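You operate a simulated robot arm through the tools that you are given. There is no shell and no other tool. Be economical: measure what you need, move in short steps, check, and stop when the job is done.

Carry out the task below with a simulated two-armed robot. There is one attempt and no reset: what you move stays moved.

## Task
Fetch the dosing ball and set it on the wooden tile on the mending table. Shut the ties drawer. Put the grey-backed pad on the low shelf. Put one of the light bulb boxes from the lower shelf under the window on the low shelf of the mending table. Any order will do. Set down upright: light bulb box.

It is judged by the outcome, as a careful person would: the job done as asked, and still so three seconds after it is handed in. It fails if anything else is knocked over, pushed out of place, dropped, spilled or broken.

## Robot
Two 6-joint arms with two-finger parallel grippers on one trunk, on a base that drives. Base frame: it is fixed to the floor where the robot stands at the start and does not move with it; the origin is under the middle of the robot, x ahead of it, y to its left, z up; the surface under the hand at the start is at about z = 800. Units: mm, degrees, N and s.
The left shoulder is at the start at [80, 216, 1580], the right one opposite. With the tool pointing down near the work surface each hand reaches from about 100 to 660 mm from the robot's upright axis, wherever it stands, measured 20 degrees to its own side. Places, roughly: dosing ball (8x8x6 cm) [500, -200, 800]; grey-backed pad (10x7x4 cm) [2700, 1800, 900]; light bulb box [3750, 1750, 500]; low shelf [-1700, -400, 300]; low shelf of the mending table [1500, 100, 200]; ties drawer [2100, -2900, 900]; wooden tile [1750, 0, 750]. Payload 3.43 kg a hand.
The tool frame of a hand sits at the grasp point between the pads (the TCP): z along the fingers, y along the line on which they close. The tips reach 30 mm beyond it. The gripper opens to 94 mm. The fingers are 28 mm wide and 10 mm thick; the gripper's body (50 by 96 mm) begins 55 mm behind the TCP.
Orientation is that of the tool frame in the base frame, as a unit quaternion [w, x, y, z]. With the fingers straight down and closing along the base's y, the tool's x points along the base's -x, its y along +y and its z along -z.

## Interface
- The arms move only by the tool play_rows. It takes "left_motion", "right_motion" or both (then of equal length, played together; a hand with none holds still); each is a list of rows, each a list of 7 numbers: the shift along the base's x, y, z in mm, then the turn, a rotation vector about the base's x, y, z in degrees, then the gripper command, from -1 (fully open) to 1 (shut), values between in proportion. In form: [[x, y, z, wx, wy, wz, claw], ...]. A call has 1 to 12 rows; each row is the pose to reach, as a shift and turn from the pose commanded when the call began. Rows are played at 5 a second. More than 50 mm and 8.6 degrees between two rows, or a gripper value outside its range, and nothing of the call is played. A pose out of reach is approached as far as the arm can. The call stops where the force on the tool passes 40 N (or 10 N more than at its start, if that is more) or the arm is blocked; 0.2 s more then pass. The fingers move at their own pace (about 72 mm/s each) and stop on an object; they squeeze with about 40 N. The grip force told is the motor's: it shows also when the fingers shut on nothing. Time passes only in rows, and 0.2 s behind the last, so rows that repeat a pose let the fingers close. The reply holds the time, the measured pose of the TCP, the force on the tool along the base axes, the opening and the grip force, in the units named above and with some noise, with the torque about the TCP (base axes, N m) and any sound that the robot's microphone picked up.
- Cameras (640 x 400 px; columns grow to the right, rows downward): "scene" is now at [89.9, -17.8, 1720.2]; the picture's right is [-0.27, -0.96, 0.00], its down [-0.87, 0.24, -0.44] and it looks along [0.42, -0.12, -0.90] (base axes); focal length 290 px, centre (320, 200). "left" rides on the left gripper at [76, -14, -103] in its tool frame; the picture's right is [0.18, 0.98, 0.00], its down [-0.75, 0.14, -0.64] and it looks along [-0.63, 0.12, 0.77] (tool axes); focal length 243 px, centre (320, 200). "right" rides on the right gripper at [76, 14, -103] in its tool frame; the picture's right is [-0.18, 0.98, 0.00], its down [-0.75, -0.14, -0.64] and it looks along [-0.63, -0.12, 0.77] (tool axes); focal length 243 px, centre (320, 200). There is no depth. A picture from a camera that has moved, and an enlarged one, comes with that camera's place and axes in the base frame and with its lens.
- capture(camera): a new picture of that camera. The clock stands still meanwhile.
- raise_lower(by): slides the trunk up (or, below 0, down) by that many mm; the arms and the scene camera ride with it, the base frame stays. It gives what a move gives, with no picture.
- roll_base(legs): drives the robot by 1 to 6 legs, each [ahead, left, turn to the left] in mm, mm and degrees, along the robot's own axes; the way and the turn of a leg run together, so that a leg with both is an arc; at most 1500 mm and 180 degrees a leg. The arms and the cameras ride along, it lands a little off, and it stops where it bumps. It gives what a move gives.
- head_to(pan, tilt): turns the head with the scene camera to pan (to the left, within 86 degrees either way) and tilt (down, from -29 to 69), counted from straight ahead of the robot. It gives what a move gives.
- enlarge(camera, box): a new picture of the part [left, top, right, bottom] of that camera's present view, enlarged. The clock stands still meanwhile.
- hand_in(): hands the job in; it is judged then, once.

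Go step by step. Nothing tells you exact positions but the pictures and the camera data: compare them with the known pose of the tool, close in by small moves and look again before you grip or let go. The budget is 165 turns and 130 pictures, counting those below and the enlarged ones. Unless the task says otherwise, let go and move clear before handing in.

The tools are called after "Call:" as a command line: name --argument value ..., lists and objects as JSON in quotes. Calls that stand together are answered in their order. play_rows: Moves the arms, as the interface text tells. Its arguments: {"type":"object","properties":{"left_motion":{"type":"array","items":{"type":"array","items":{"type":"number"}}},"right_motion":{"type":"array","items":{"type":"array","items":{"type":"number"}}}},"required":[]} The other tools are called the same way: raise_lower (by) slides the trunk up or down; roll_base (legs) drives the base; head_to (pan, tilt) turns the head that bears the scene camera; capture (camera) takes a picture; enlarge (camera, box) takes an enlarged picture of a part of a camera's view; hand_in () hands the job in.

At the start:

```text
clock: 0.0
left_eef_pos: [531.5, 1.7, 1058.5]
left_tcp_rot: [0.001, 0.0, 1.0, 0.0]
left_force: [-0.4, -1.3, -0.3]
left_wrist_torque: [0.01, -0.01, 0.01]
left_opening: 93.8
left_gripper_force: 0.1
right_eef_pos: [425.3, -396.3, 1012.4]
right_tcp_rot: [0.0, 0.0, 1.0, 0.0]
right_force: [0.5, 0.0, 0.2]
right_wrist_torque: [0.0, 0.0, -0.02]
right_opening: 94.0
right_gripper_force: 0.0
trunk travel left (down, up): [-810.0, 30.0]
robot x, y, heading: [-3.2, -2.6, -0.2]
head pan, tilt: [-15.8, 64.0]
```

scene: 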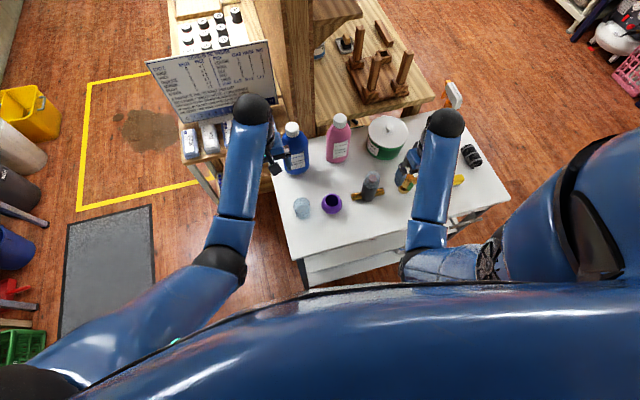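
right: 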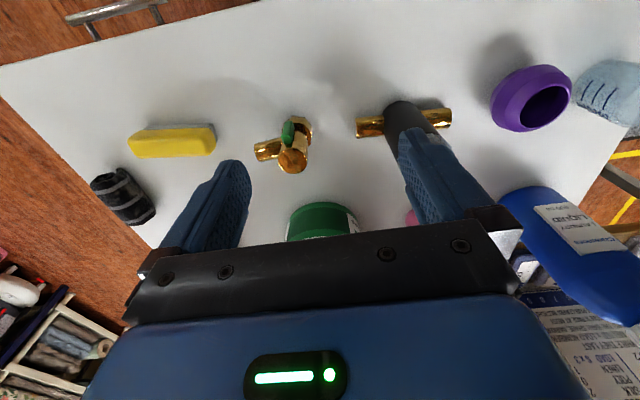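
left: 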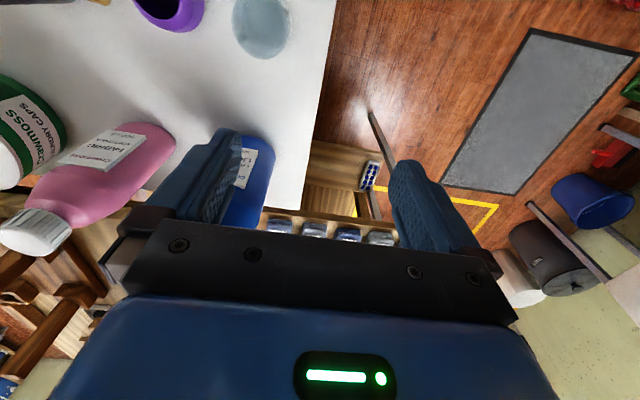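

I see a white table with bottles, a purple ball-like cup (probably the dosing ball) and a measuring cup. I'll look closer and look around the room.

Call:
enlarge --camera "scene" --box '[260, 100, 500, 250]'

Call:
head_to --pan 0 --tilt 25

Call:
capture --camera "scene"

Call:
head_to --pan 60 --tilt 25

Call:
capture --camera "scene"

Call:
head_to --pan -65 --tilt 25

Call:
capture --camera "scene"

```text
2.67 times, centred on (380, 175) of scene
camera zoom: at [89.9, -17.8, 1720.2], right [-0.27, -0.96, 0.0], down [-0.87, 0.24, -0.44], along [0.42, -0.12, -0.9], focal length 774 px, centre (160, 267)
```

zoom: 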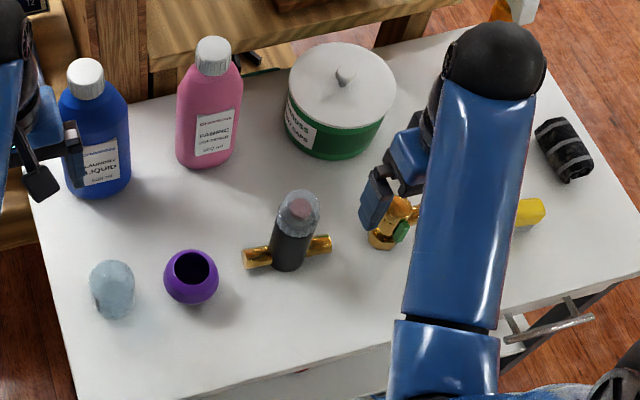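

```text
clock: 1.1
left_eef_pos: [531.3, 0.9, 1059.1]
left_tcp_rot: [0.0, 0.001, 1.0, 0.0]
left_force: [0.0, -0.2, 0.2]
left_wrist_torque: [0.03, 0.02, -0.02]
left_opening: 94.1
left_gripper_force: 0.1
right_eef_pos: [424.5, -397.2, 1011.9]
right_tcp_rot: [0.0, 0.0, 1.0, 0.001]
right_force: [0.0, -0.1, 1.1]
right_wrist_torque: [-0.01, -0.02, 0.01]
right_opening: 94.2
right_gripper_force: 0.2
trunk travel left (down, up): [-810.0, 30.0]
robot x, y, heading: [0.6, 0.1, -0.2]
head pan, tilt: [0.0, 25.0]
```

```text
125 pictures are left
camera scene: at [122.8, -1.1, 1774.7], right [0.0, -1.0, 0.0], down [-0.42, 0.0, -0.91], along [0.91, 0.0, -0.42], focal length 290 px, centre (320, 200)
```

scene: 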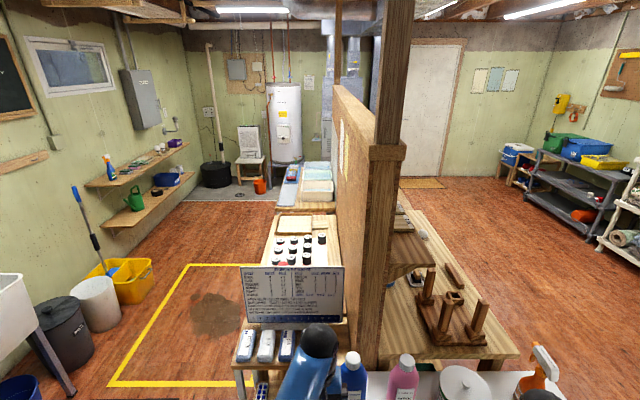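

```text
clock: 2.4
left_eef_pos: [532.4, 1.2, 1058.8]
left_tcp_rot: [0.0, 0.0, 1.0, 0.001]
left_force: [-0.5, 0.7, 0.1]
left_wrist_torque: [0.0, -0.01, 0.03]
left_opening: 94.0
left_gripper_force: 0.0
right_eef_pos: [425.5, -397.2, 1013.0]
right_tcp_rot: [0.0, 0.0, 1.0, 0.0]
right_force: [0.2, 0.3, -0.4]
right_wrist_torque: [0.01, 0.01, -0.03]
right_opening: 94.0
right_gripper_force: 0.1
trunk travel left (down, up): [-810.0, 30.0]
robot x, y, heading: [0.7, 3.7, -0.2]
head pan, tilt: [60.0, 25.0]
```

```text
124 pictures are left
camera scene: at [76.6, 78.7, 1774.8], right [0.87, -0.5, 0.0], down [-0.21, -0.37, -0.91], along [0.45, 0.78, -0.42], focal length 290 px, centre (320, 200)
```

scene: 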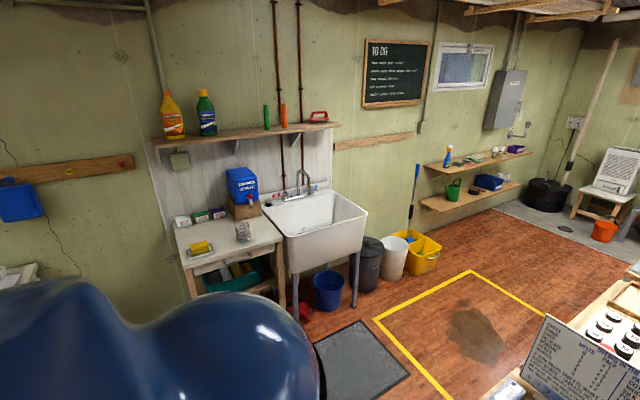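

```text
clock: 4.4
left_eef_pos: [531.0, 0.6, 1058.9]
left_tcp_rot: [0.0, -0.001, 1.0, 0.0]
left_force: [0.1, -0.8, 0.3]
left_wrist_torque: [0.03, 0.01, -0.01]
left_opening: 94.1
left_gripper_force: 0.1
right_eef_pos: [425.1, -396.7, 1013.1]
right_tcp_rot: [0.0, 0.0, 1.0, 0.0]
right_force: [0.2, -0.4, 0.3]
right_wrist_torque: [0.0, 0.01, 0.01]
right_opening: 94.2
right_gripper_force: 0.1
trunk travel left (down, up): [-810.0, 30.0]
robot x, y, heading: [-0.8, 0.1, 0.3]
head pan, tilt: [-65.0, 25.0]
```

```text
123 pictures are left
camera scene: at [69.4, -84.5, 1774.7], right [-0.91, -0.42, 0.0], down [-0.18, 0.38, -0.91], along [0.38, -0.82, -0.42], focal length 290 px, centre (320, 200)
```

scene: 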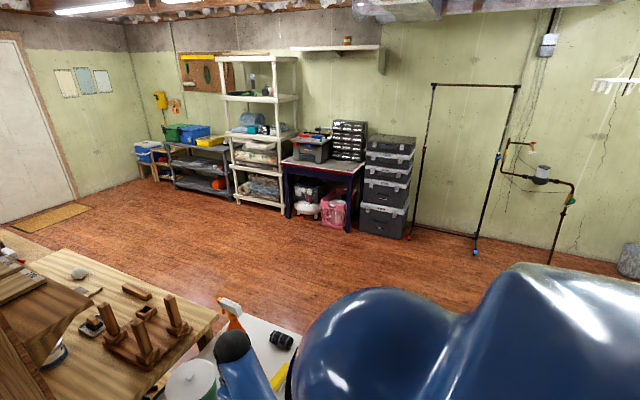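

The purple dosing ball is at about [481, -172]. I'll move the right hand above it, turning so the fingers close along x, with the left hand moved aside.

Call:
play_rows --right_motion '[[0, 20, 10, 0, 0, 8, -1], [0, 40, 20, 0, 0, 16, -1], [5, 60, 30, 0, 0, 24, -1], [10, 80, 30, 0, 0, 32, -1], [20, 100, 30, 0, 0, 40, -1], [25, 120, 30, 0, 0, 48, -1], [30, 140, 30, 0, 0, 56, -1], [40, 160, 30, 0, 0, 64, -1], [45, 180, 30, 0, 0, 72, -1], [50, 200, 30, 0, 0, 80, -1], [53, 220, 20, 0, 0, 88, -1], [55, 223, 10, 0, 0, 90, -1]]' --left_motion '[[-10, 20, 10, 0, 0, 0, -1], [-20, 40, 20, 0, 0, 0, -1], [-30, 60, 30, 0, 0, 0, -1], [-40, 80, 40, 0, 0, 0, -1], [-50, 100, 50, 0, 0, 0, -1], [-60, 120, 50, 0, 0, 0, -1], [-70, 140, 50, 0, 0, 0, -1], [-80, 150, 50, 0, 0, 0, -1], [-80, 150, 50, 0, 0, 0, -1], [-80, 150, 50, 0, 0, 0, -1], [-80, 150, 50, 0, 0, 0, -1], [-80, 150, 50, 0, 0, 0, -1]]'

Call:
capture --camera "right"

```text
clock: 7.0
left_eef_pos: [477.5, 144.8, 1025.6]
left_tcp_rot: [0.001, -0.001, 1.0, 0.0]
left_force: [-0.2, 0.0, -0.2]
left_wrist_torque: [-0.03, -0.02, -0.03]
left_opening: 93.9
left_gripper_force: 0.0
left hand out of reach, approached as far as the arm can: row 1, 2, 3, 4, 5, 6, 7, 8, 9, 10, 11, 12
right_eef_pos: [480.0, -173.5, 1022.4]
right_tcp_rot: [0.0, 0.708, -0.706, 0.001]
right_force: [0.0, -1.3, 0.1]
right_wrist_torque: [0.01, 0.02, 0.0]
right_opening: 94.1
right_gripper_force: 0.1
right hand out of reach, approached as far as the arm can: row 1, 2, 3, 4, 5, 6, 7, 8, 9, 10, 11
trunk travel left (down, up): [-810.0, 30.0]
robot x, y, heading: [-0.9, 0.6, 0.1]
head pan, tilt: [-65.0, 25.0]
```

```text
122 pictures are left
camera right: at [465.9, -248.7, 1124.5], right [-0.98, 0.18, 0.0], down [0.14, 0.75, 0.64], along [0.12, 0.63, -0.77], focal length 243 px, centre (320, 200)
```

right: 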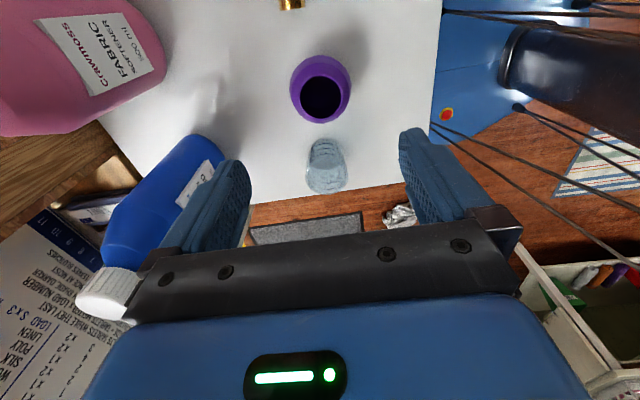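

The ball is at about [481, -169] and the hand is centred on it. I'll lower to just above first and check.

Call:
play_rows --right_motion '[[0, 2, -40, 0, 0, 0, -1], [1, 4, -80, 0, 0, 0, -1], [1, 4, -110, 0, 0, 0, -1]]'

Call:
capture --camera "right"

```text
clock: 7.8
left_eef_pos: [478.3, 143.5, 1024.7]
left_tcp_rot: [0.001, 0.0, 1.0, 0.001]
left_force: [1.1, -0.9, 0.2]
left_wrist_torque: [0.03, 0.01, 0.01]
left_opening: 94.3
left_gripper_force: 0.0
right_eef_pos: [482.9, -169.0, 911.5]
right_tcp_rot: [-0.001, 0.707, -0.707, 0.0]
right_force: [0.1, -0.5, 0.0]
right_wrist_torque: [0.0, 0.01, -0.02]
right_opening: 94.0
right_gripper_force: 0.1
trunk travel left (down, up): [-810.0, 30.0]
robot x, y, heading: [-0.4, -1.5, 0.1]
head pan, tilt: [-65.0, 25.0]
```

```text
121 pictures are left
camera right: at [468.9, -244.1, 1013.9], right [-0.98, 0.18, 0.0], down [0.14, 0.75, 0.64], along [0.12, 0.63, -0.77], focal length 243 px, centre (320, 200)
```

right: 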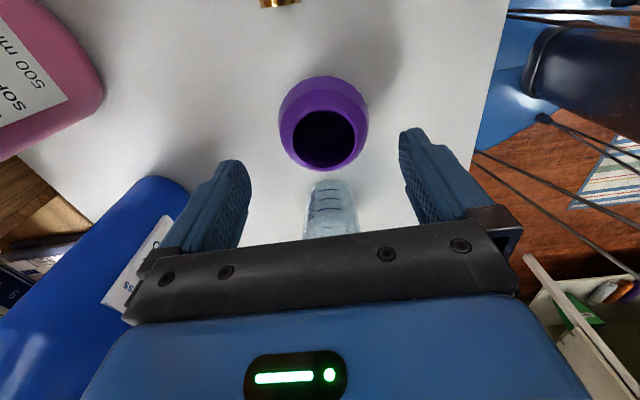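

Centred. I'll lower around the ball, close and lift.

Call:
play_rows --right_motion '[[-1, -1, -35, 0, 0, 0, -1], [-1, -1, -60, 0, 0, 0, -1], [-1, -1, -74, 0, 0, 0, -1], [-1, -1, -74, 0, 0, 0, -0.4], [-1, -1, -74, 0, 0, 0, 0.2], [-1, -1, -74, 0, 0, 0, 1], [-1, -1, -74, 0, 0, 0, 1]]'

Call:
capture --camera "right"

```text
clock: 9.4
left_eef_pos: [478.3, 145.1, 1025.1]
left_tcp_rot: [0.001, 0.0, 1.0, 0.0]
left_force: [0.2, 0.8, 0.0]
left_wrist_torque: [0.0, 0.0, -0.02]
left_opening: 94.0
left_gripper_force: 0.1
right_eef_pos: [481.5, -171.4, 838.3]
right_tcp_rot: [0.0, 0.707, -0.707, 0.0]
right_force: [0.4, -0.1, 0.0]
right_wrist_torque: [0.0, 0.0, 0.0]
right_opening: 70.3
right_gripper_force: 39.8
trunk travel left (down, up): [-810.0, 30.0]
robot x, y, heading: [1.8, -1.5, -0.1]
head pan, tilt: [-65.0, 25.0]
```

```text
120 pictures are left
camera right: at [466.9, -245.4, 940.8], right [-0.98, 0.18, 0.0], down [0.14, 0.75, 0.64], along [0.12, 0.63, -0.77], focal length 243 px, centre (320, 200)
```

right: 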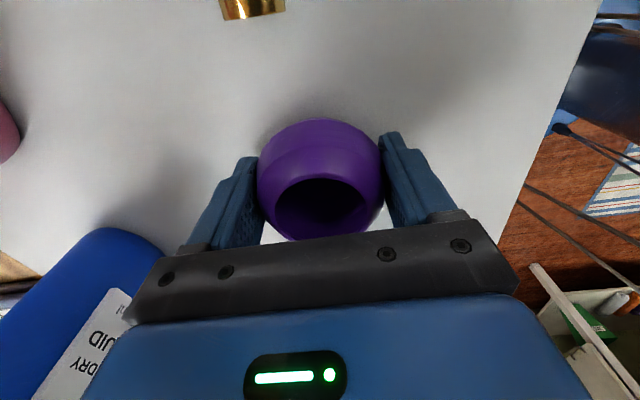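

Gripped at 70 mm. Lifting it straight up and drawing it back a little.

Call:
play_rows --right_motion '[[0, 0, 30, 0, 0, 0, 1], [0, 0, 70, 0, 0, 0, 1], [0, 0, 120, 0, 0, 0, 1], [0, 0, 160, 0, 0, 0, 1], [-40, -20, 170, 0, 0, 0, 1], [-80, -30, 170, 0, 0, 0, 1], [-110, -40, 170, 0, 0, 0, 1]]'

Call:
capture --camera "right"

Call:
head_to --pan 20 --tilt 60

Call:
capture --camera "scene"

```text
clock: 11.0
left_eef_pos: [476.7, 144.6, 1026.1]
left_tcp_rot: [0.002, 0.0, 1.0, -0.001]
left_force: [-0.4, -0.1, 0.1]
left_wrist_torque: [-0.03, 0.02, 0.0]
left_opening: 93.9
left_gripper_force: 0.1
right_eef_pos: [368.2, -211.6, 1011.2]
right_tcp_rot: [0.0, -0.707, 0.707, 0.0]
right_force: [-0.1, 0.1, -0.5]
right_wrist_torque: [0.03, 0.01, 0.0]
right_opening: 70.3
right_gripper_force: 40.0
trunk travel left (down, up): [-810.0, 30.0]
robot x, y, heading: [-1.0, -1.3, 0.0]
head pan, tilt: [-65.0, 25.0]
```

```text
119 pictures are left
camera right: at [354.3, -285.9, 1112.8], right [-0.98, 0.18, 0.0], down [0.14, 0.75, 0.64], along [0.12, 0.63, -0.77], focal length 243 px, centre (320, 200)
```

right: 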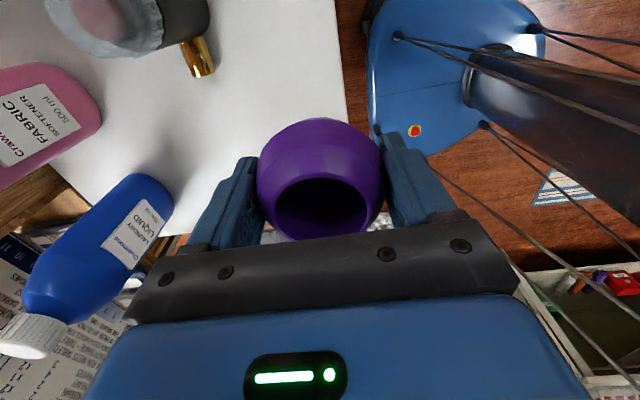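

```text
clock: 12.6
left_eef_pos: [477.8, 144.2, 1025.0]
left_tcp_rot: [0.001, 0.0, 1.0, 0.0]
left_force: [-0.9, -0.4, -0.2]
left_wrist_torque: [0.02, 0.02, 0.0]
left_opening: 93.9
left_gripper_force: 0.0
right_eef_pos: [368.1, -210.0, 1010.6]
right_tcp_rot: [0.0, -0.707, 0.707, 0.0]
right_force: [0.4, 0.1, -0.6]
right_wrist_torque: [-0.01, -0.01, -0.01]
right_opening: 70.3
right_gripper_force: 39.8
trunk travel left (down, up): [-810.0, 30.0]
robot x, y, heading: [3.8, 5.5, -0.1]
head pan, tilt: [20.0, 60.0]
```

```text
118 pictures are left
camera scene: at [93.2, 21.8, 1724.7], right [0.34, -0.94, 0.0], down [-0.81, -0.3, -0.5], along [0.47, 0.17, -0.87], focal length 290 px, centre (320, 200)
```

scene: 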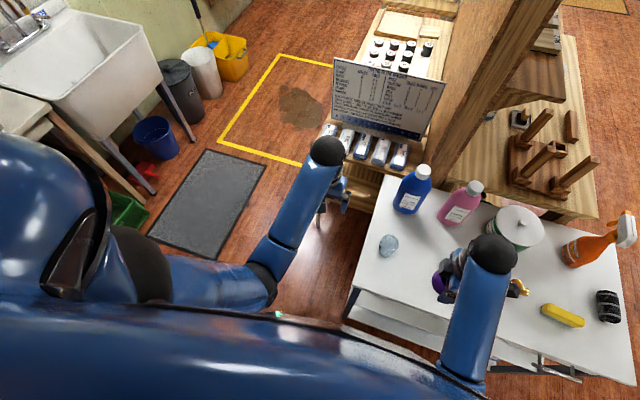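

Ball held. The mending table is left of the partition, with the tile at about [1900, 175, 750]. I'll back off, sidestep left, and go forward along the aisle.

Call:
roll_base --legs '[[-250, 0, 0], [0, 720, 0], [700, 0, 0]]'

Call:
head_to --pan -20 --tilt 35

Call:
capture --camera "scene"

```text
clock: 17.1
left_eef_pos: [224.8, 707.0, 1027.3]
left_tcp_rot: [0.001, -0.001, 1.0, 0.005]
left_force: [-0.3, -1.2, -0.1]
left_wrist_torque: [0.05, 0.03, 0.0]
left_opening: 94.0
left_gripper_force: 0.1
right_eef_pos: [118.4, 351.0, 1007.8]
right_tcp_rot: [-0.002, 0.708, -0.706, -0.003]
right_force: [0.2, -0.5, -0.8]
right_wrist_torque: [0.08, -0.02, 0.02]
right_opening: 70.2
right_gripper_force: 39.9
trunk travel left (down, up): [-810.0, 30.0]
robot x, y, heading: [-251.4, 572.4, 0.3]
head pan, tilt: [20.0, 60.0]
stopped in leg 2: the robot was blocked; the commanded pose is now the measured one
```

```text
clock: 18.1
left_eef_pos: [226.3, 720.1, 1025.4]
left_tcp_rot: [0.001, -0.001, 1.0, 0.0]
left_force: [-0.7, 0.4, -0.8]
left_wrist_torque: [-0.03, -0.02, 0.0]
left_opening: 93.8
left_gripper_force: 0.0
right_eef_pos: [118.8, 363.6, 1011.0]
right_tcp_rot: [0.001, 0.709, -0.705, 0.0]
right_force: [0.2, -0.2, -0.3]
right_wrist_torque: [-0.03, -0.06, 0.02]
right_opening: 70.5
right_gripper_force: 39.8
trunk travel left (down, up): [-810.0, 30.0]
robot x, y, heading: [-253.1, 571.4, 0.1]
head pan, tilt: [-20.0, 35.0]
```

```text
117 pictures are left
camera scene: at [-138.2, 543.9, 1759.0], right [-0.34, -0.94, 0.0], down [-0.54, 0.19, -0.82], along [0.77, -0.28, -0.57], focal length 290 px, centre (320, 200)
```

scene: 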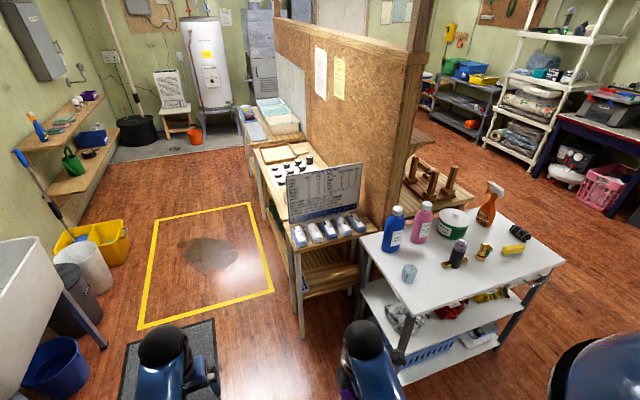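

The base bumped something on its left. I'll look left and down.

Call:
head_to --pan 80 --tilt 45

Call:
capture --camera "scene"

```text
clock: 19.9
left_eef_pos: [225.9, 717.1, 1025.9]
left_tcp_rot: [0.001, -0.002, 1.0, 0.0]
left_force: [0.9, 0.1, -0.6]
left_wrist_torque: [0.01, -0.02, 0.02]
left_opening: 94.0
left_gripper_force: 0.1
right_eef_pos: [118.2, 362.4, 1009.7]
right_tcp_rot: [-0.001, 0.709, -0.705, 0.0]
right_force: [-0.8, -1.2, 0.1]
right_wrist_torque: [0.01, -0.02, 0.0]
right_opening: 70.3
right_gripper_force: 39.5
trunk travel left (down, up): [-810.0, 30.0]
robot x, y, heading: [-251.9, 570.7, 0.5]
head pan, tilt: [80.0, 45.0]
```

```text
116 pictures are left
camera scene: at [-207.5, 650.7, 1744.2], right [0.99, -0.17, 0.0], down [-0.12, -0.7, -0.71], along [0.12, 0.7, -0.71], focal length 290 px, centre (320, 200)
```

scene: 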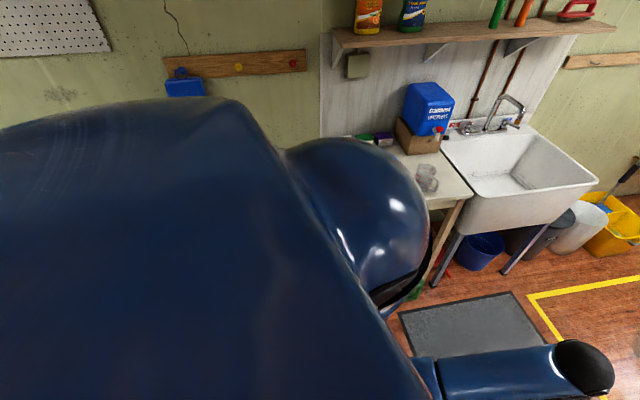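

Something to the left, hidden by the shoulder. I'll back off slightly to the right, roll forward and look back.

Call:
roll_base --legs '[[0, -40, 0], [450, 0, 0]]'

Call:
head_to --pan 86 --tilt 30

Call:
capture --camera "scene"

```text
clock: 22.0
left_eef_pos: [385.4, 680.4, 1038.7]
left_tcp_rot: [0.016, -0.003, 1.0, 0.0]
left_force: [-1.1, -0.7, 0.7]
left_wrist_torque: [0.01, -0.11, 0.0]
left_opening: 94.2
left_gripper_force: 0.1
right_eef_pos: [279.7, 323.6, 1019.7]
right_tcp_rot: [-0.008, 0.709, -0.705, 0.009]
right_force: [-1.8, -0.2, -0.5]
right_wrist_torque: [0.0, -0.15, 0.0]
right_opening: 70.7
right_gripper_force: 39.9
trunk travel left (down, up): [-810.0, 30.0]
robot x, y, heading: [-63.1, 537.4, 0.7]
head pan, tilt: [80.0, 45.0]
stopped in leg 2: the robot was blocked; the commanded pose is now the measured one
```

```text
clock: 22.8
left_eef_pos: [404.2, 680.6, 1031.2]
left_tcp_rot: [0.008, -0.002, 1.0, 0.0]
left_force: [-0.6, -0.4, -0.4]
left_wrist_torque: [0.0, -0.03, 0.04]
left_opening: 93.9
left_gripper_force: 0.0
right_eef_pos: [295.2, 325.3, 1015.2]
right_tcp_rot: [-0.003, 0.709, -0.705, 0.004]
right_force: [-1.0, -0.3, 0.7]
right_wrist_torque: [0.01, -0.04, -0.03]
right_opening: 70.5
right_gripper_force: 40.4
trunk travel left (down, up): [-810.0, 30.0]
robot x, y, heading: [-60.2, 533.7, 0.0]
head pan, tilt: [85.9, 30.0]
```

```text
115 pictures are left
camera scene: at [-32.9, 623.8, 1766.9], right [1.0, -0.06, 0.01], down [-0.03, -0.5, -0.87], along [0.06, 0.86, -0.5], focal length 290 px, centre (320, 200)
```

scene: 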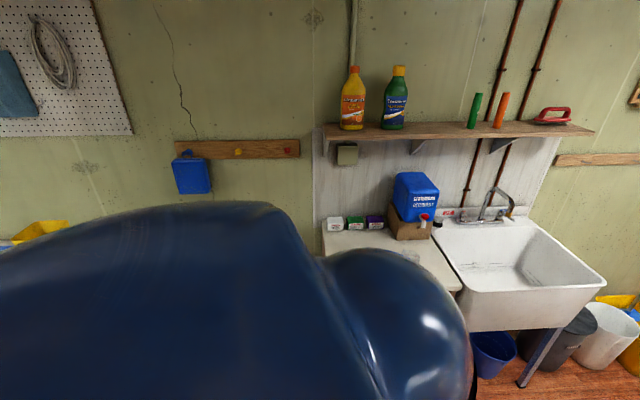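

Blocked ahead too. I'll look straight down ahead of the base.

Call:
head_to --pan 30 --tilt 69

Call:
capture --camera "scene"

Call:
capture --camera "right"

Call:
capture --camera "left"

```text
clock: 24.0
left_eef_pos: [408.1, 681.6, 1029.3]
left_tcp_rot: [0.005, -0.002, 1.0, 0.0]
left_force: [0.3, -0.3, 0.8]
left_wrist_torque: [0.01, -0.04, 0.0]
left_opening: 94.1
left_gripper_force: 0.0
right_eef_pos: [301.0, 325.1, 1012.5]
right_tcp_rot: [-0.002, 0.71, -0.704, 0.002]
right_force: [0.4, -0.3, -0.9]
right_wrist_torque: [0.01, -0.01, 0.05]
right_opening: 70.2
right_gripper_force: 40.1
trunk travel left (down, up): [-810.0, 30.0]
robot x, y, heading: [-61.3, 533.9, 0.1]
head pan, tilt: [30.0, 68.8]
```

```text
114 pictures are left
camera scene: at [17.4, 561.1, 1715.4], right [0.51, -0.86, 0.0], down [-0.8, -0.47, -0.36], along [0.31, 0.18, -0.93], focal length 290 px, centre (320, 200)
```

scene: 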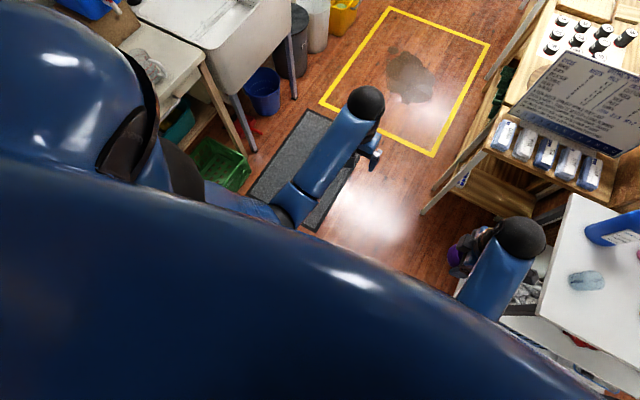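

```text
113 pictures are left
camera right: at [287.4, 249.8, 1115.3], right [-0.98, 0.18, -0.01], down [0.13, 0.75, 0.64], along [0.12, 0.63, -0.77], focal length 243 px, centre (320, 200)
```

right: 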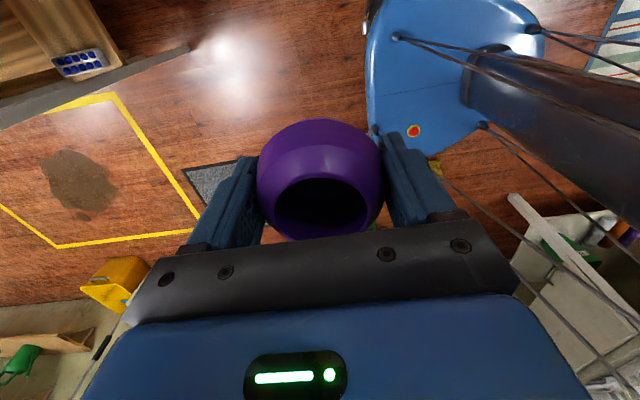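

```text
112 pictures are left
camera left: at [330.5, 666.7, 1131.6], right [-0.19, 0.98, 0.0], down [0.75, 0.15, 0.65], along [0.64, 0.12, -0.76], focal length 243 px, centre (320, 200)
```

left: 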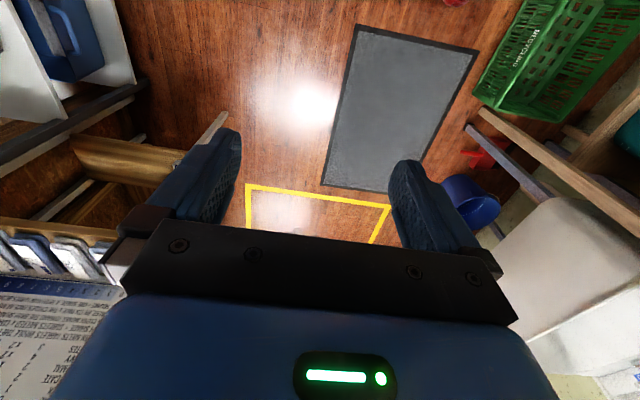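

I see no obvious obstacle. I'll turn the left hand so its camera looks at the floor to the robot's left.

Call:
play_rows --left_motion '[[-10, 0, 0, 0, 0, 8.5, -1], [-20, 0, 0, 0, 0, 17, -1], [-30, 0, 0, 0, 0, 25.5, -1], [-40, 0, 0, 0, 0, 34, -1], [-50, 0, 0, 0, 0, 42.5, -1], [-60, 0, 0, 0, 0, 51, -1], [-60, 0, 0, 0, 0, 59.5, -1], [-60, 0, 0, 0, 0, 68, -1], [-60, 0, 0, 0, 0, 76.5, -1], [-60, 0, 0, 0, 0, 85, -1], [-60, 0, 0, 0, 0, 93, -1], [-60, 0, 0, 0, 0, 101, -1]]'

Call:
capture --camera "left"

```text
clock: 26.6
left_eef_pos: [350.8, 679.9, 1012.2]
left_tcp_rot: [-0.003, 0.775, -0.632, -0.002]
left_force: [0.2, 0.0, -0.2]
left_wrist_torque: [0.03, 0.01, 0.02]
left_opening: 94.0
left_gripper_force: 0.1
left hand out of reach, approached as far as the arm can: row 1, 2, 3, 4, 5, 6, 7, 8, 9, 10, 11, 12
right_eef_pos: [303.4, 324.6, 1013.0]
right_tcp_rot: [-0.003, 0.71, -0.705, 0.002]
right_force: [0.5, -0.7, -0.3]
right_wrist_torque: [0.0, -0.01, 0.01]
right_opening: 70.4
right_gripper_force: 40.2
trunk travel left (down, up): [-810.0, 30.0]
robot x, y, heading: [-62.9, 533.1, 0.4]
head pan, tilt: [30.0, 68.8]
```

```text
111 pictures are left
camera left: at [379.5, 608.2, 1114.3], right [-0.93, -0.38, -0.01], down [-0.29, 0.7, 0.65], along [-0.24, 0.6, -0.76], focal length 243 px, centre (320, 200)
```

left: 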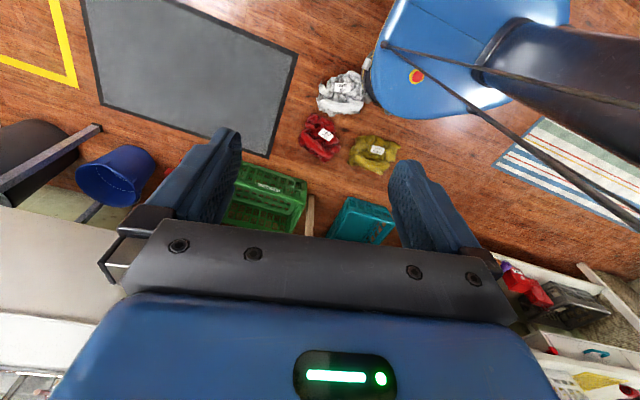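

Small laundry piles (white, red, yellow) lie on the floor to the left; the white one is near my front-left corner. I'll go right, forward past it, then left and along the mending table, with the right hand drawn in.

Call:
play_rows --right_motion '[[-30, 0, 5, 0, 0, 0, 1], [-60, 0, 10, 0, 0, 0, 1], [-90, 0, 15, 0, 0, 0, 1], [-120, 0, 20, 0, 0, 0, 1]]'

Call:
roll_base --legs '[[0, -160, 0], [620, 0, 0]]'

Call:
head_to --pan -10 --tilt 50

Call:
capture --camera "scene"

Call:
capture --camera "left"

```text
clock: 27.6
left_eef_pos: [349.0, 680.3, 1012.8]
left_tcp_rot: [-0.005, 0.774, -0.634, -0.002]
left_force: [-0.3, 0.0, 0.1]
left_wrist_torque: [0.0, -0.02, 0.0]
left_opening: 94.0
left_gripper_force: 0.0
right_eef_pos: [181.6, 324.5, 1032.6]
right_tcp_rot: [-0.003, 0.71, -0.704, 0.003]
right_force: [-0.9, -1.1, -0.2]
right_wrist_torque: [-0.02, 0.02, 0.0]
right_opening: 70.2
right_gripper_force: 40.2
trunk travel left (down, up): [-810.0, 30.0]
robot x, y, heading: [-57.9, 530.7, 0.2]
head pan, tilt: [30.0, 68.8]
```

```text
clock: 32.1
left_eef_pos: [943.3, 530.7, 1010.3]
left_tcp_rot: [-0.003, 0.776, -0.631, -0.004]
left_force: [-1.0, 0.4, 0.7]
left_wrist_torque: [0.0, 0.04, 0.0]
left_opening: 94.1
left_gripper_force: 0.1
right_eef_pos: [776.9, 171.8, 1030.9]
right_tcp_rot: [-0.002, 0.713, -0.701, 0.002]
right_force: [1.1, 0.1, -0.9]
right_wrist_torque: [0.01, 0.03, 0.02]
right_opening: 70.3
right_gripper_force: 40.0
trunk travel left (down, up): [-810.0, 30.0]
robot x, y, heading: [528.8, 381.0, 0.7]
head pan, tilt: [30.0, 68.8]
stopped in leg 2: the robot was blocked; the commanded pose is now the measured one
```

```text
clock: 33.1
left_eef_pos: [939.5, 531.3, 1012.6]
left_tcp_rot: [-0.004, 0.777, -0.63, -0.002]
left_force: [0.1, -0.3, -0.6]
left_wrist_torque: [0.0, -0.01, 0.01]
left_opening: 94.0
left_gripper_force: 0.1
right_eef_pos: [773.4, 173.7, 1033.2]
right_tcp_rot: [-0.002, 0.714, -0.701, 0.003]
right_force: [0.1, 0.0, 0.5]
right_wrist_torque: [0.01, -0.04, 0.02]
right_opening: 70.2
right_gripper_force: 40.4
trunk travel left (down, up): [-810.0, 30.0]
robot x, y, heading: [532.0, 380.4, 0.8]
head pan, tilt: [-10.0, 50.0]
```

```text
110 pictures are left
camera scene: at [636.1, 368.7, 1737.3], right [-0.16, -0.99, 0.0], down [-0.76, 0.12, -0.64], along [0.64, -0.1, -0.77], focal length 290 px, centre (320, 200)
```

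scene: 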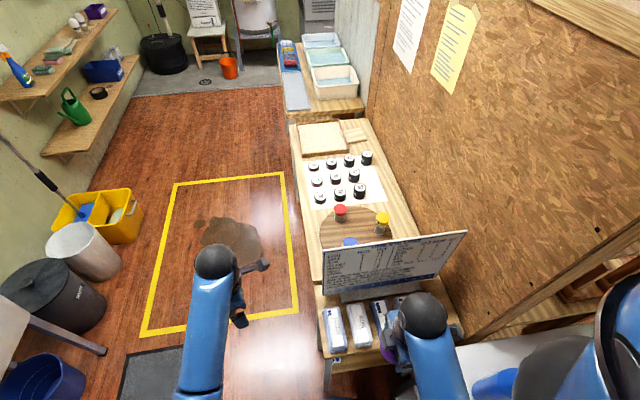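

```text
109 pictures are left
camera left: at [968.1, 459.9, 1114.7], right [-0.92, -0.38, -0.01], down [-0.29, 0.7, 0.65], along [-0.24, 0.6, -0.76], focal length 243 px, centre (320, 200)
```

left: 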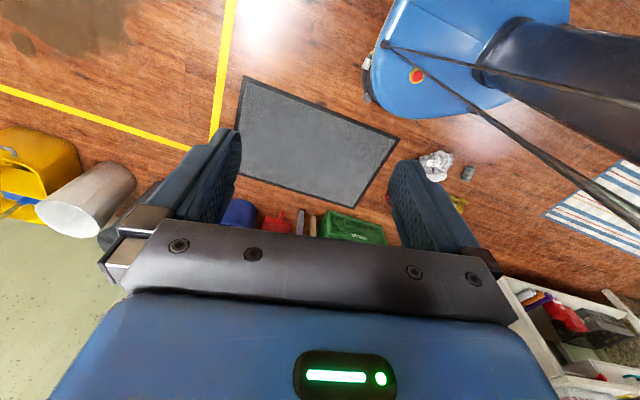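

It's a footprint of about 330 mm radius that met the mending table's leg. I'll check the small can by the white pile, then sidestep left and go on.

Call:
enlarge --camera "left" --box '[400, 120, 500, 220]'

Call:
roll_base --legs '[[-20, 0, 0], [0, 350, 0], [1300, 0, -0.7]]'

```text
4.00 times, centred on (450, 170) of left
camera zoom: at [968.1, 459.9, 1114.7], right [-0.92, -0.38, -0.01], down [-0.29, 0.7, 0.65], along [-0.24, 0.6, -0.76], focal length 970 px, centre (-200, 320)
```

zoom: 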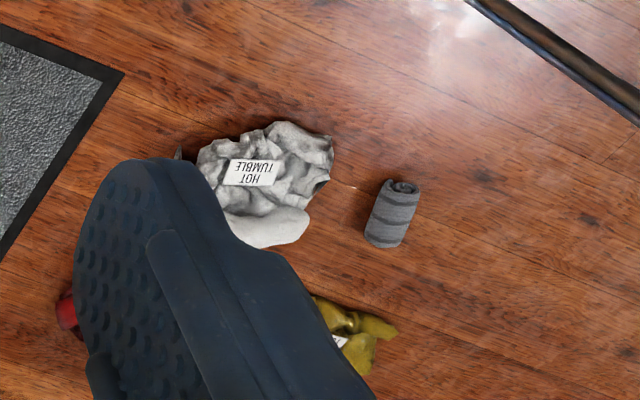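

```text
clock: 41.8
left_eef_pos: [2186.8, 913.8, 1012.4]
left_tcp_rot: [-0.003, 0.78, -0.626, -0.003]
left_force: [-0.8, 0.1, 0.1]
left_wrist_torque: [0.0, 0.01, 0.0]
left_opening: 94.0
left_gripper_force: 0.0
right_eef_pos: [2026.8, 555.4, 1033.0]
right_tcp_rot: [-0.003, 0.716, -0.698, 0.002]
right_force: [0.7, -0.8, -1.1]
right_wrist_torque: [0.01, -0.01, 0.0]
right_opening: 70.3
right_gripper_force: 39.6
trunk travel left (down, up): [-810.0, 30.0]
robot x, y, heading: [1785.9, 759.2, 1.4]
head pan, tilt: [-10.0, 50.0]
```

Now abreast of the tile. Turn to face the mending table and look.

Call:
roll_base --legs '[[150, 0, 0], [0, 0, -91.4]]'

Call:
head_to --pan 0 --tilt 55

Call:
capture --camera "scene"

```text
clock: 47.0
left_eef_pos: [2091.7, 357.9, 1012.4]
left_tcp_rot: [0.004, -0.113, 0.994, -0.001]
left_force: [-0.2, 0.1, -0.6]
left_wrist_torque: [0.02, -0.02, 0.01]
left_opening: 93.9
left_gripper_force: 0.0
right_eef_pos: [1730.9, 516.5, 1032.5]
right_tcp_rot: [-0.001, -0.018, 1.0, -0.003]
right_force: [0.6, 0.6, -0.3]
right_wrist_torque: [-0.01, 0.0, 0.0]
right_opening: 70.3
right_gripper_force: 40.3
trunk travel left (down, up): [-810.0, 30.0]
robot x, y, heading: [1931.3, 762.5, -87.8]
head pan, tilt: [-10.0, 50.0]
```

```text
clock: 47.8
left_eef_pos: [2090.3, 358.2, 1012.2]
left_tcp_rot: [0.005, -0.113, 0.994, -0.001]
left_force: [0.1, 0.3, -0.4]
left_wrist_torque: [0.02, 0.02, -0.01]
left_opening: 94.0
left_gripper_force: 0.0
right_eef_pos: [1729.2, 515.4, 1032.7]
right_tcp_rot: [-0.001, -0.017, 1.0, -0.003]
right_force: [0.1, 0.0, -0.7]
right_wrist_torque: [0.02, 0.01, 0.02]
right_opening: 70.3
right_gripper_force: 39.9
trunk travel left (down, up): [-810.0, 30.0]
robot x, y, heading: [1933.6, 760.0, -87.7]
head pan, tilt: [0.0, 55.0]
```

```text
107 pictures are left
camera scene: at [1935.7, 660.4, 1730.8], right [-1.0, -0.04, 0.0], down [-0.03, 0.82, -0.57], along [0.02, -0.57, -0.82], focal length 290 px, centre (320, 200)
```

scene: 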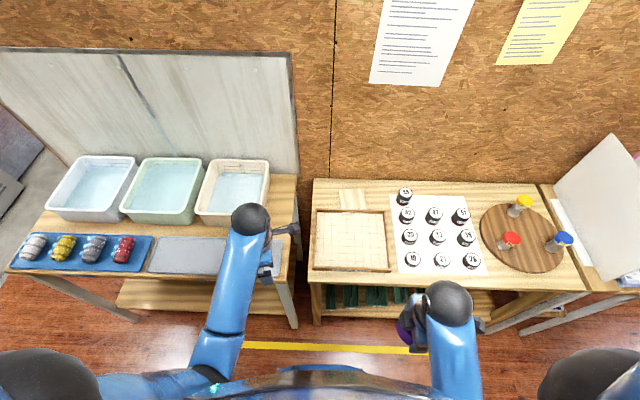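

Two candidate tiles: a big framed square and a small square behind it. Zoom in.

Call:
enlarge --camera "scene" --box '[300, 170, 480, 320]'

Call:
enlarge --camera "scene" --box '[460, 170, 640, 320]'

```text
2.67 times, centred on (390, 245) of scene
camera zoom: at [1935.7, 660.4, 1730.8], right [-1.0, -0.04, 0.0], down [-0.03, 0.82, -0.57], along [0.02, -0.57, -0.82], focal length 774 px, centre (133, 80)
```

zoom: 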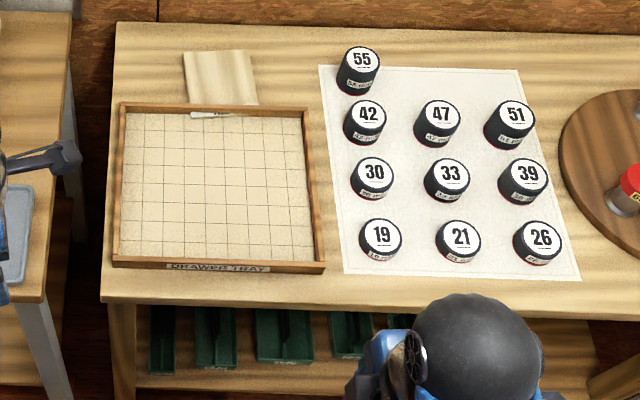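

```text
2.67 times, centred on (550, 245) of scene
camera zoom: at [1935.7, 660.4, 1730.8], right [-1.0, -0.04, 0.0], down [-0.03, 0.82, -0.57], along [0.02, -0.57, -0.82], focal length 774 px, centre (-293, 80)
```

zoom: 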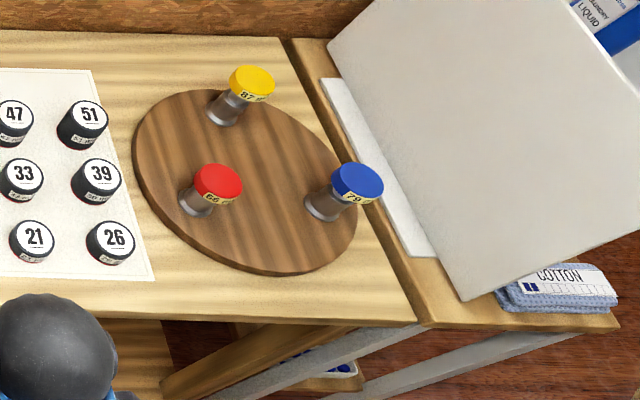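

The small wooden square behind the tray, about [1826, -20, 755], is the tile. I'll draw the left hand back, lower the trunk for more reach and close in on the table.

Call:
play_rows --left_motion '[[0, 40, 0, 0, 0, 0, -1], [0, 80, 0, 0, 0, 0, -1], [0, 120, 0, 0, 0, 0, -1], [0, 150, 0, 0, 0, 0, -1]]'

Call:
raise_lower --by -250

Call:
play_rows --right_motion '[[0, 0, 40, 0, 0, 0, 1], [0, 0, 80, 0, 0, 0, 1], [0, 0, 120, 0, 0, 0, 1], [0, 0, 150, 0, 0, 0, 1], [0, 0, 180, 0, 0, 0, 1], [0, 0, 200, 0, 0, 0, 1]]' --left_motion '[[0, 0, 40, 0, 0, 0, -1], [0, 0, 80, 0, 0, 0, -1], [0, 0, 120, 0, 0, 0, -1], [0, 0, 150, 0, 0, 0, -1], [0, 0, 180, 0, 0, 0, -1], [0, 0, 200, 0, 0, 0, -1]]'

Call:
roll_base --legs '[[105, 0, -2]]'

```text
clock: 48.8
left_eef_pos: [2092.2, 508.3, 1011.2]
left_tcp_rot: [0.004, -0.113, 0.994, -0.001]
left_force: [0.5, 0.4, -0.2]
left_wrist_torque: [-0.01, 0.04, 0.03]
left_opening: 93.9
left_gripper_force: 0.0
right_eef_pos: [1729.3, 516.0, 1033.1]
right_tcp_rot: [-0.001, -0.017, 1.0, -0.004]
right_force: [0.1, 1.1, -0.1]
right_wrist_torque: [-0.02, 0.0, -0.01]
right_opening: 70.3
right_gripper_force: 39.6
trunk travel left (down, up): [-810.0, 30.0]
robot x, y, heading: [1929.6, 762.3, -87.6]
head pan, tilt: [0.0, 55.0]
```

```text
clock: 51.3
left_eef_pos: [2093.1, 508.3, 761.8]
left_tcp_rot: [0.005, -0.113, 0.994, -0.002]
left_force: [-0.4, -0.3, 0.0]
left_wrist_torque: [-0.01, 0.02, 0.0]
left_opening: 93.9
left_gripper_force: 0.3
right_eef_pos: [1729.3, 517.0, 780.6]
right_tcp_rot: [0.0, -0.018, 1.0, -0.003]
right_force: [-0.2, 0.0, -0.5]
right_wrist_torque: [-0.04, -0.02, -0.01]
right_opening: 70.6
right_gripper_force: 40.2
trunk travel left (down, up): [-560.0, 280.0]
robot x, y, heading: [1932.6, 764.4, -88.2]
head pan, tilt: [0.0, 55.0]
```

```text
clock: 52.7
left_eef_pos: [2103.2, 538.1, 790.3]
left_tcp_rot: [0.004, -0.113, 0.994, -0.003]
left_force: [0.3, -0.8, -0.1]
left_wrist_torque: [0.02, -0.02, -0.03]
left_opening: 93.9
left_gripper_force: 0.1
left hand out of reach, approached as far as the arm can: row 1, 2, 3, 4, 5, 6
right_eef_pos: [1729.6, 524.0, 797.0]
right_tcp_rot: [0.0, -0.017, 1.0, -0.005]
right_force: [-0.5, -0.2, -0.6]
right_wrist_torque: [-0.02, 0.03, 0.01]
right_opening: 70.3
right_gripper_force: 40.0
right hand out of reach, approached as far as the arm can: row 1, 2, 3, 4, 5, 6
trunk travel left (down, up): [-560.0, 280.0]
robot x, y, heading: [1932.6, 763.2, -87.8]
head pan, tilt: [0.0, 55.0]
```

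```text
clock: 53.9
left_eef_pos: [2096.9, 429.8, 790.8]
left_tcp_rot: [0.004, -0.095, 0.995, -0.003]
left_force: [-0.5, 0.0, 0.3]
left_wrist_torque: [-0.01, 0.0, 0.01]
left_opening: 94.2
left_gripper_force: 0.2
right_eef_pos: [1723.4, 425.6, 796.0]
right_tcp_rot: [0.0, -0.001, 1.0, -0.006]
right_force: [-0.2, -0.5, -0.1]
right_wrist_torque: [-0.02, 0.02, -0.03]
right_opening: 70.3
right_gripper_force: 40.2
trunk travel left (down, up): [-560.0, 280.0]
robot x, y, heading: [1935.8, 662.1, -89.8]
head pan, tilt: [0.0, 55.0]
```

Now raise 100 so the ball clears the tray rim, then reach out over the tray.

Call:
raise_lower --by 100

Call:
play_rows --right_motion '[[30, 0, 0, 0, 0, 0, 1], [60, -20, 0, 0, 0, 0, 1], [80, -50, 5, 0, 0, 0, 1], [100, -80, 10, 0, 0, 0, 1], [103, -125, 10, 0, 0, 0, 1], [103, -170, 10, 0, 0, 0, 1], [103, -215, 10, 0, 0, 0, 1], [103, -260, 10, 0, 0, 0, 1], [103, -305, 10, 0, 0, 0, 1], [103, -345, 10, 0, 0, 0, 1]]'

Call:
capture --camera "right"

Call:
capture --camera "scene"

```text
clock: 55.2
left_eef_pos: [2097.8, 429.8, 890.1]
left_tcp_rot: [0.004, -0.095, 0.995, -0.002]
left_force: [-0.4, -0.1, -0.4]
left_wrist_torque: [0.01, -0.02, -0.02]
left_opening: 94.0
left_gripper_force: 0.2
right_eef_pos: [1722.6, 426.5, 897.0]
right_tcp_rot: [0.0, -0.001, 1.0, -0.005]
right_force: [-0.5, -0.8, 0.4]
right_wrist_torque: [-0.01, -0.02, 0.01]
right_opening: 70.2
right_gripper_force: 39.8
trunk travel left (down, up): [-660.0, 180.0]
robot x, y, heading: [1932.5, 661.0, -90.0]
head pan, tilt: [0.0, 55.0]
```

```text
clock: 57.4
left_eef_pos: [2096.8, 427.6, 890.0]
left_tcp_rot: [0.003, -0.096, 0.995, -0.002]
left_force: [0.6, 0.1, -0.1]
left_wrist_torque: [0.0, 0.01, 0.01]
left_opening: 93.8
left_gripper_force: 0.1
right_eef_pos: [1826.4, 78.6, 906.7]
right_tcp_rot: [-0.001, 0.0, 1.0, -0.004]
right_force: [-0.1, -0.4, 0.4]
right_wrist_torque: [0.02, 0.01, -0.03]
right_opening: 70.3
right_gripper_force: 39.9
right hand out of reach, approached as far as the arm can: row 2, 3, 4, 5, 6, 7, 8, 9
trunk travel left (down, up): [-660.0, 180.0]
robot x, y, heading: [1935.9, 659.4, -89.6]
head pan, tilt: [0.0, 55.0]
```

```text
104 pictures are left
camera right: at [1750.2, 96.2, 1008.2], right [0.18, 0.98, -0.01], down [0.75, -0.13, 0.64], along [0.63, -0.12, -0.77], focal length 243 px, centre (320, 200)
```

right: 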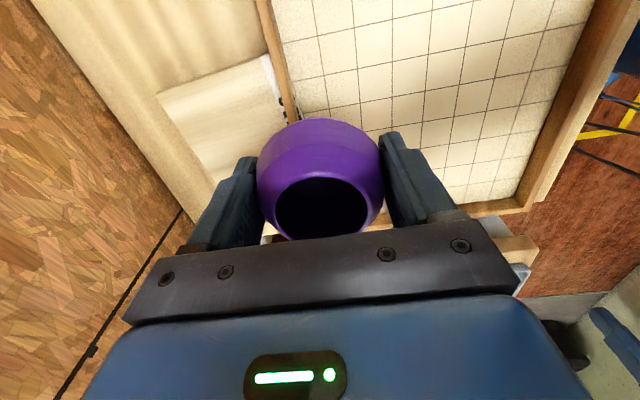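

```text
103 pictures are left
camera scene: at [1934.5, 554.4, 1580.6], right [-1.0, 0.0, 0.0], down [0.0, 0.82, -0.57], along [0.0, -0.57, -0.82], focal length 290 px, centre (320, 200)
```

scene: 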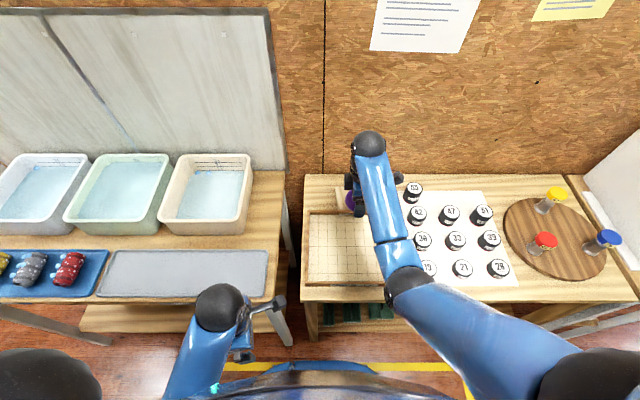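

Tile centre about [1831, -20]. Move over it and lower to z≈825.

Call:
play_rows --right_motion '[[2, -35, 0, 0, 0, 0, 1], [4, -70, 0, 0, 0, 0, 1], [5, -98, 0, 0, 0, 0, 1], [5, -98, -30, 0, 0, 0, 1], [5, -98, -60, 0, 0, 0, 1], [5, -98, -80, 0, 0, 0, 1], [5, -98, -80, 0, 0, 0, 1]]'

Call:
capture --camera "right"

Call:
enlarge --camera "scene" --box '[290, 120, 450, 280]'

```text
clock: 59.0
left_eef_pos: [2097.5, 430.3, 891.0]
left_tcp_rot: [0.004, -0.097, 0.995, -0.005]
left_force: [-0.2, 0.7, -0.1]
left_wrist_torque: [-0.02, -0.01, 0.01]
left_opening: 94.0
left_gripper_force: 0.1
right_eef_pos: [1833.5, -18.6, 831.2]
right_tcp_rot: [0.001, 0.0, 1.0, -0.01]
right_force: [-1.2, -4.2, 28.3]
right_wrist_torque: [-0.08, 0.05, -0.02]
right_opening: 70.7
right_gripper_force: 40.0
trunk travel left (down, up): [-660.0, 180.0]
robot x, y, heading: [1934.6, 661.4, -89.8]
head pan, tilt: [0.0, 55.0]
```

```text
102 pictures are left
camera right: at [1756.7, -1.1, 933.0], right [0.18, 0.98, -0.02], down [0.75, -0.13, 0.65], along [0.63, -0.13, -0.76], focal length 243 px, centre (320, 200)
```

right: 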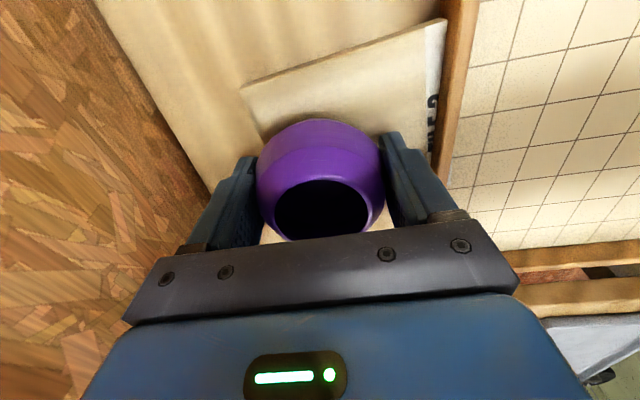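

```text
2.50 times, centred on (370, 200) of scene
camera zoom: at [1934.8, 559.9, 1581.5], right [-1.0, 0.0, 0.0], down [0.0, 0.82, -0.58], along [0.0, -0.58, -0.82], focal length 726 px, centre (195, 200)
```

zoom: 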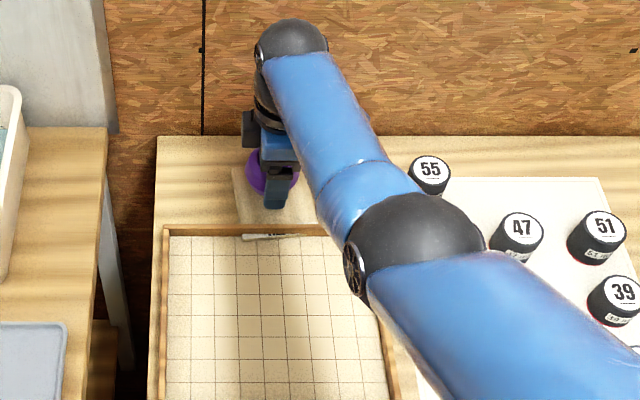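

Contact felt; surface is higher than I assumed, and the ball sits about 15 mm too far back on the tile. I'll lift slightly, shift forward, and set down.

Call:
play_rows --right_motion '[[0, 0, 14, 0, 0, 0, 1], [0, 10, 14, 0, 0, 0, 1], [-2, 11, 14, 0, 0, 0, 1], [-2, 11, 8, 0, 0, 0, 1], [-2, 11, 6, 0, 0, 0, 1]]'

```text
clock: 60.2
left_eef_pos: [2096.8, 429.7, 890.5]
left_tcp_rot: [0.005, -0.096, 0.995, -0.002]
left_force: [0.4, 0.5, 0.7]
left_wrist_torque: [0.0, -0.03, 0.0]
left_opening: 94.1
left_gripper_force: 0.1
right_eef_pos: [1827.8, -6.3, 832.5]
right_tcp_rot: [0.0, -0.001, 1.0, -0.005]
right_force: [-0.5, -0.3, 0.2]
right_wrist_torque: [-0.01, 0.02, -0.01]
right_opening: 70.2
right_gripper_force: 39.8
trunk travel left (down, up): [-660.0, 180.0]
robot x, y, heading: [1934.5, 660.6, -89.9]
head pan, tilt: [0.0, 55.0]
```

Call:
play_rows --right_motion '[[0, 0, -1, 0, 0, 0, 1], [0, 0, -2, 0, 0, 0, 1], [0, 0, -2, 0, 0, 0, 1]]'

Call:
capture --camera "right"

```text
clock: 61.0
left_eef_pos: [2096.6, 429.5, 889.4]
left_tcp_rot: [0.003, -0.095, 0.995, -0.003]
left_force: [0.3, 0.1, 0.4]
left_wrist_torque: [-0.03, -0.01, 0.01]
left_opening: 93.9
left_gripper_force: 0.0
right_eef_pos: [1830.2, -5.9, 831.1]
right_tcp_rot: [-0.001, 0.0, 1.0, -0.006]
right_force: [0.7, -1.5, 3.7]
right_wrist_torque: [-0.04, 0.03, 0.04]
right_opening: 70.3
right_gripper_force: 39.8
trunk travel left (down, up): [-660.0, 180.0]
robot x, y, heading: [1930.3, 659.3, -90.1]
head pan, tilt: [0.0, 55.0]
```

```text
100 pictures are left
camera right: at [1753.3, 10.3, 933.2], right [0.18, 0.98, -0.01], down [0.75, -0.13, 0.64], along [0.63, -0.13, -0.77], focal length 243 px, centre (320, 200)
```

right: 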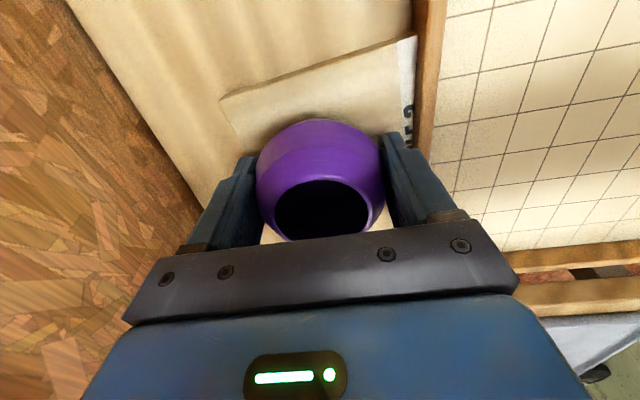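

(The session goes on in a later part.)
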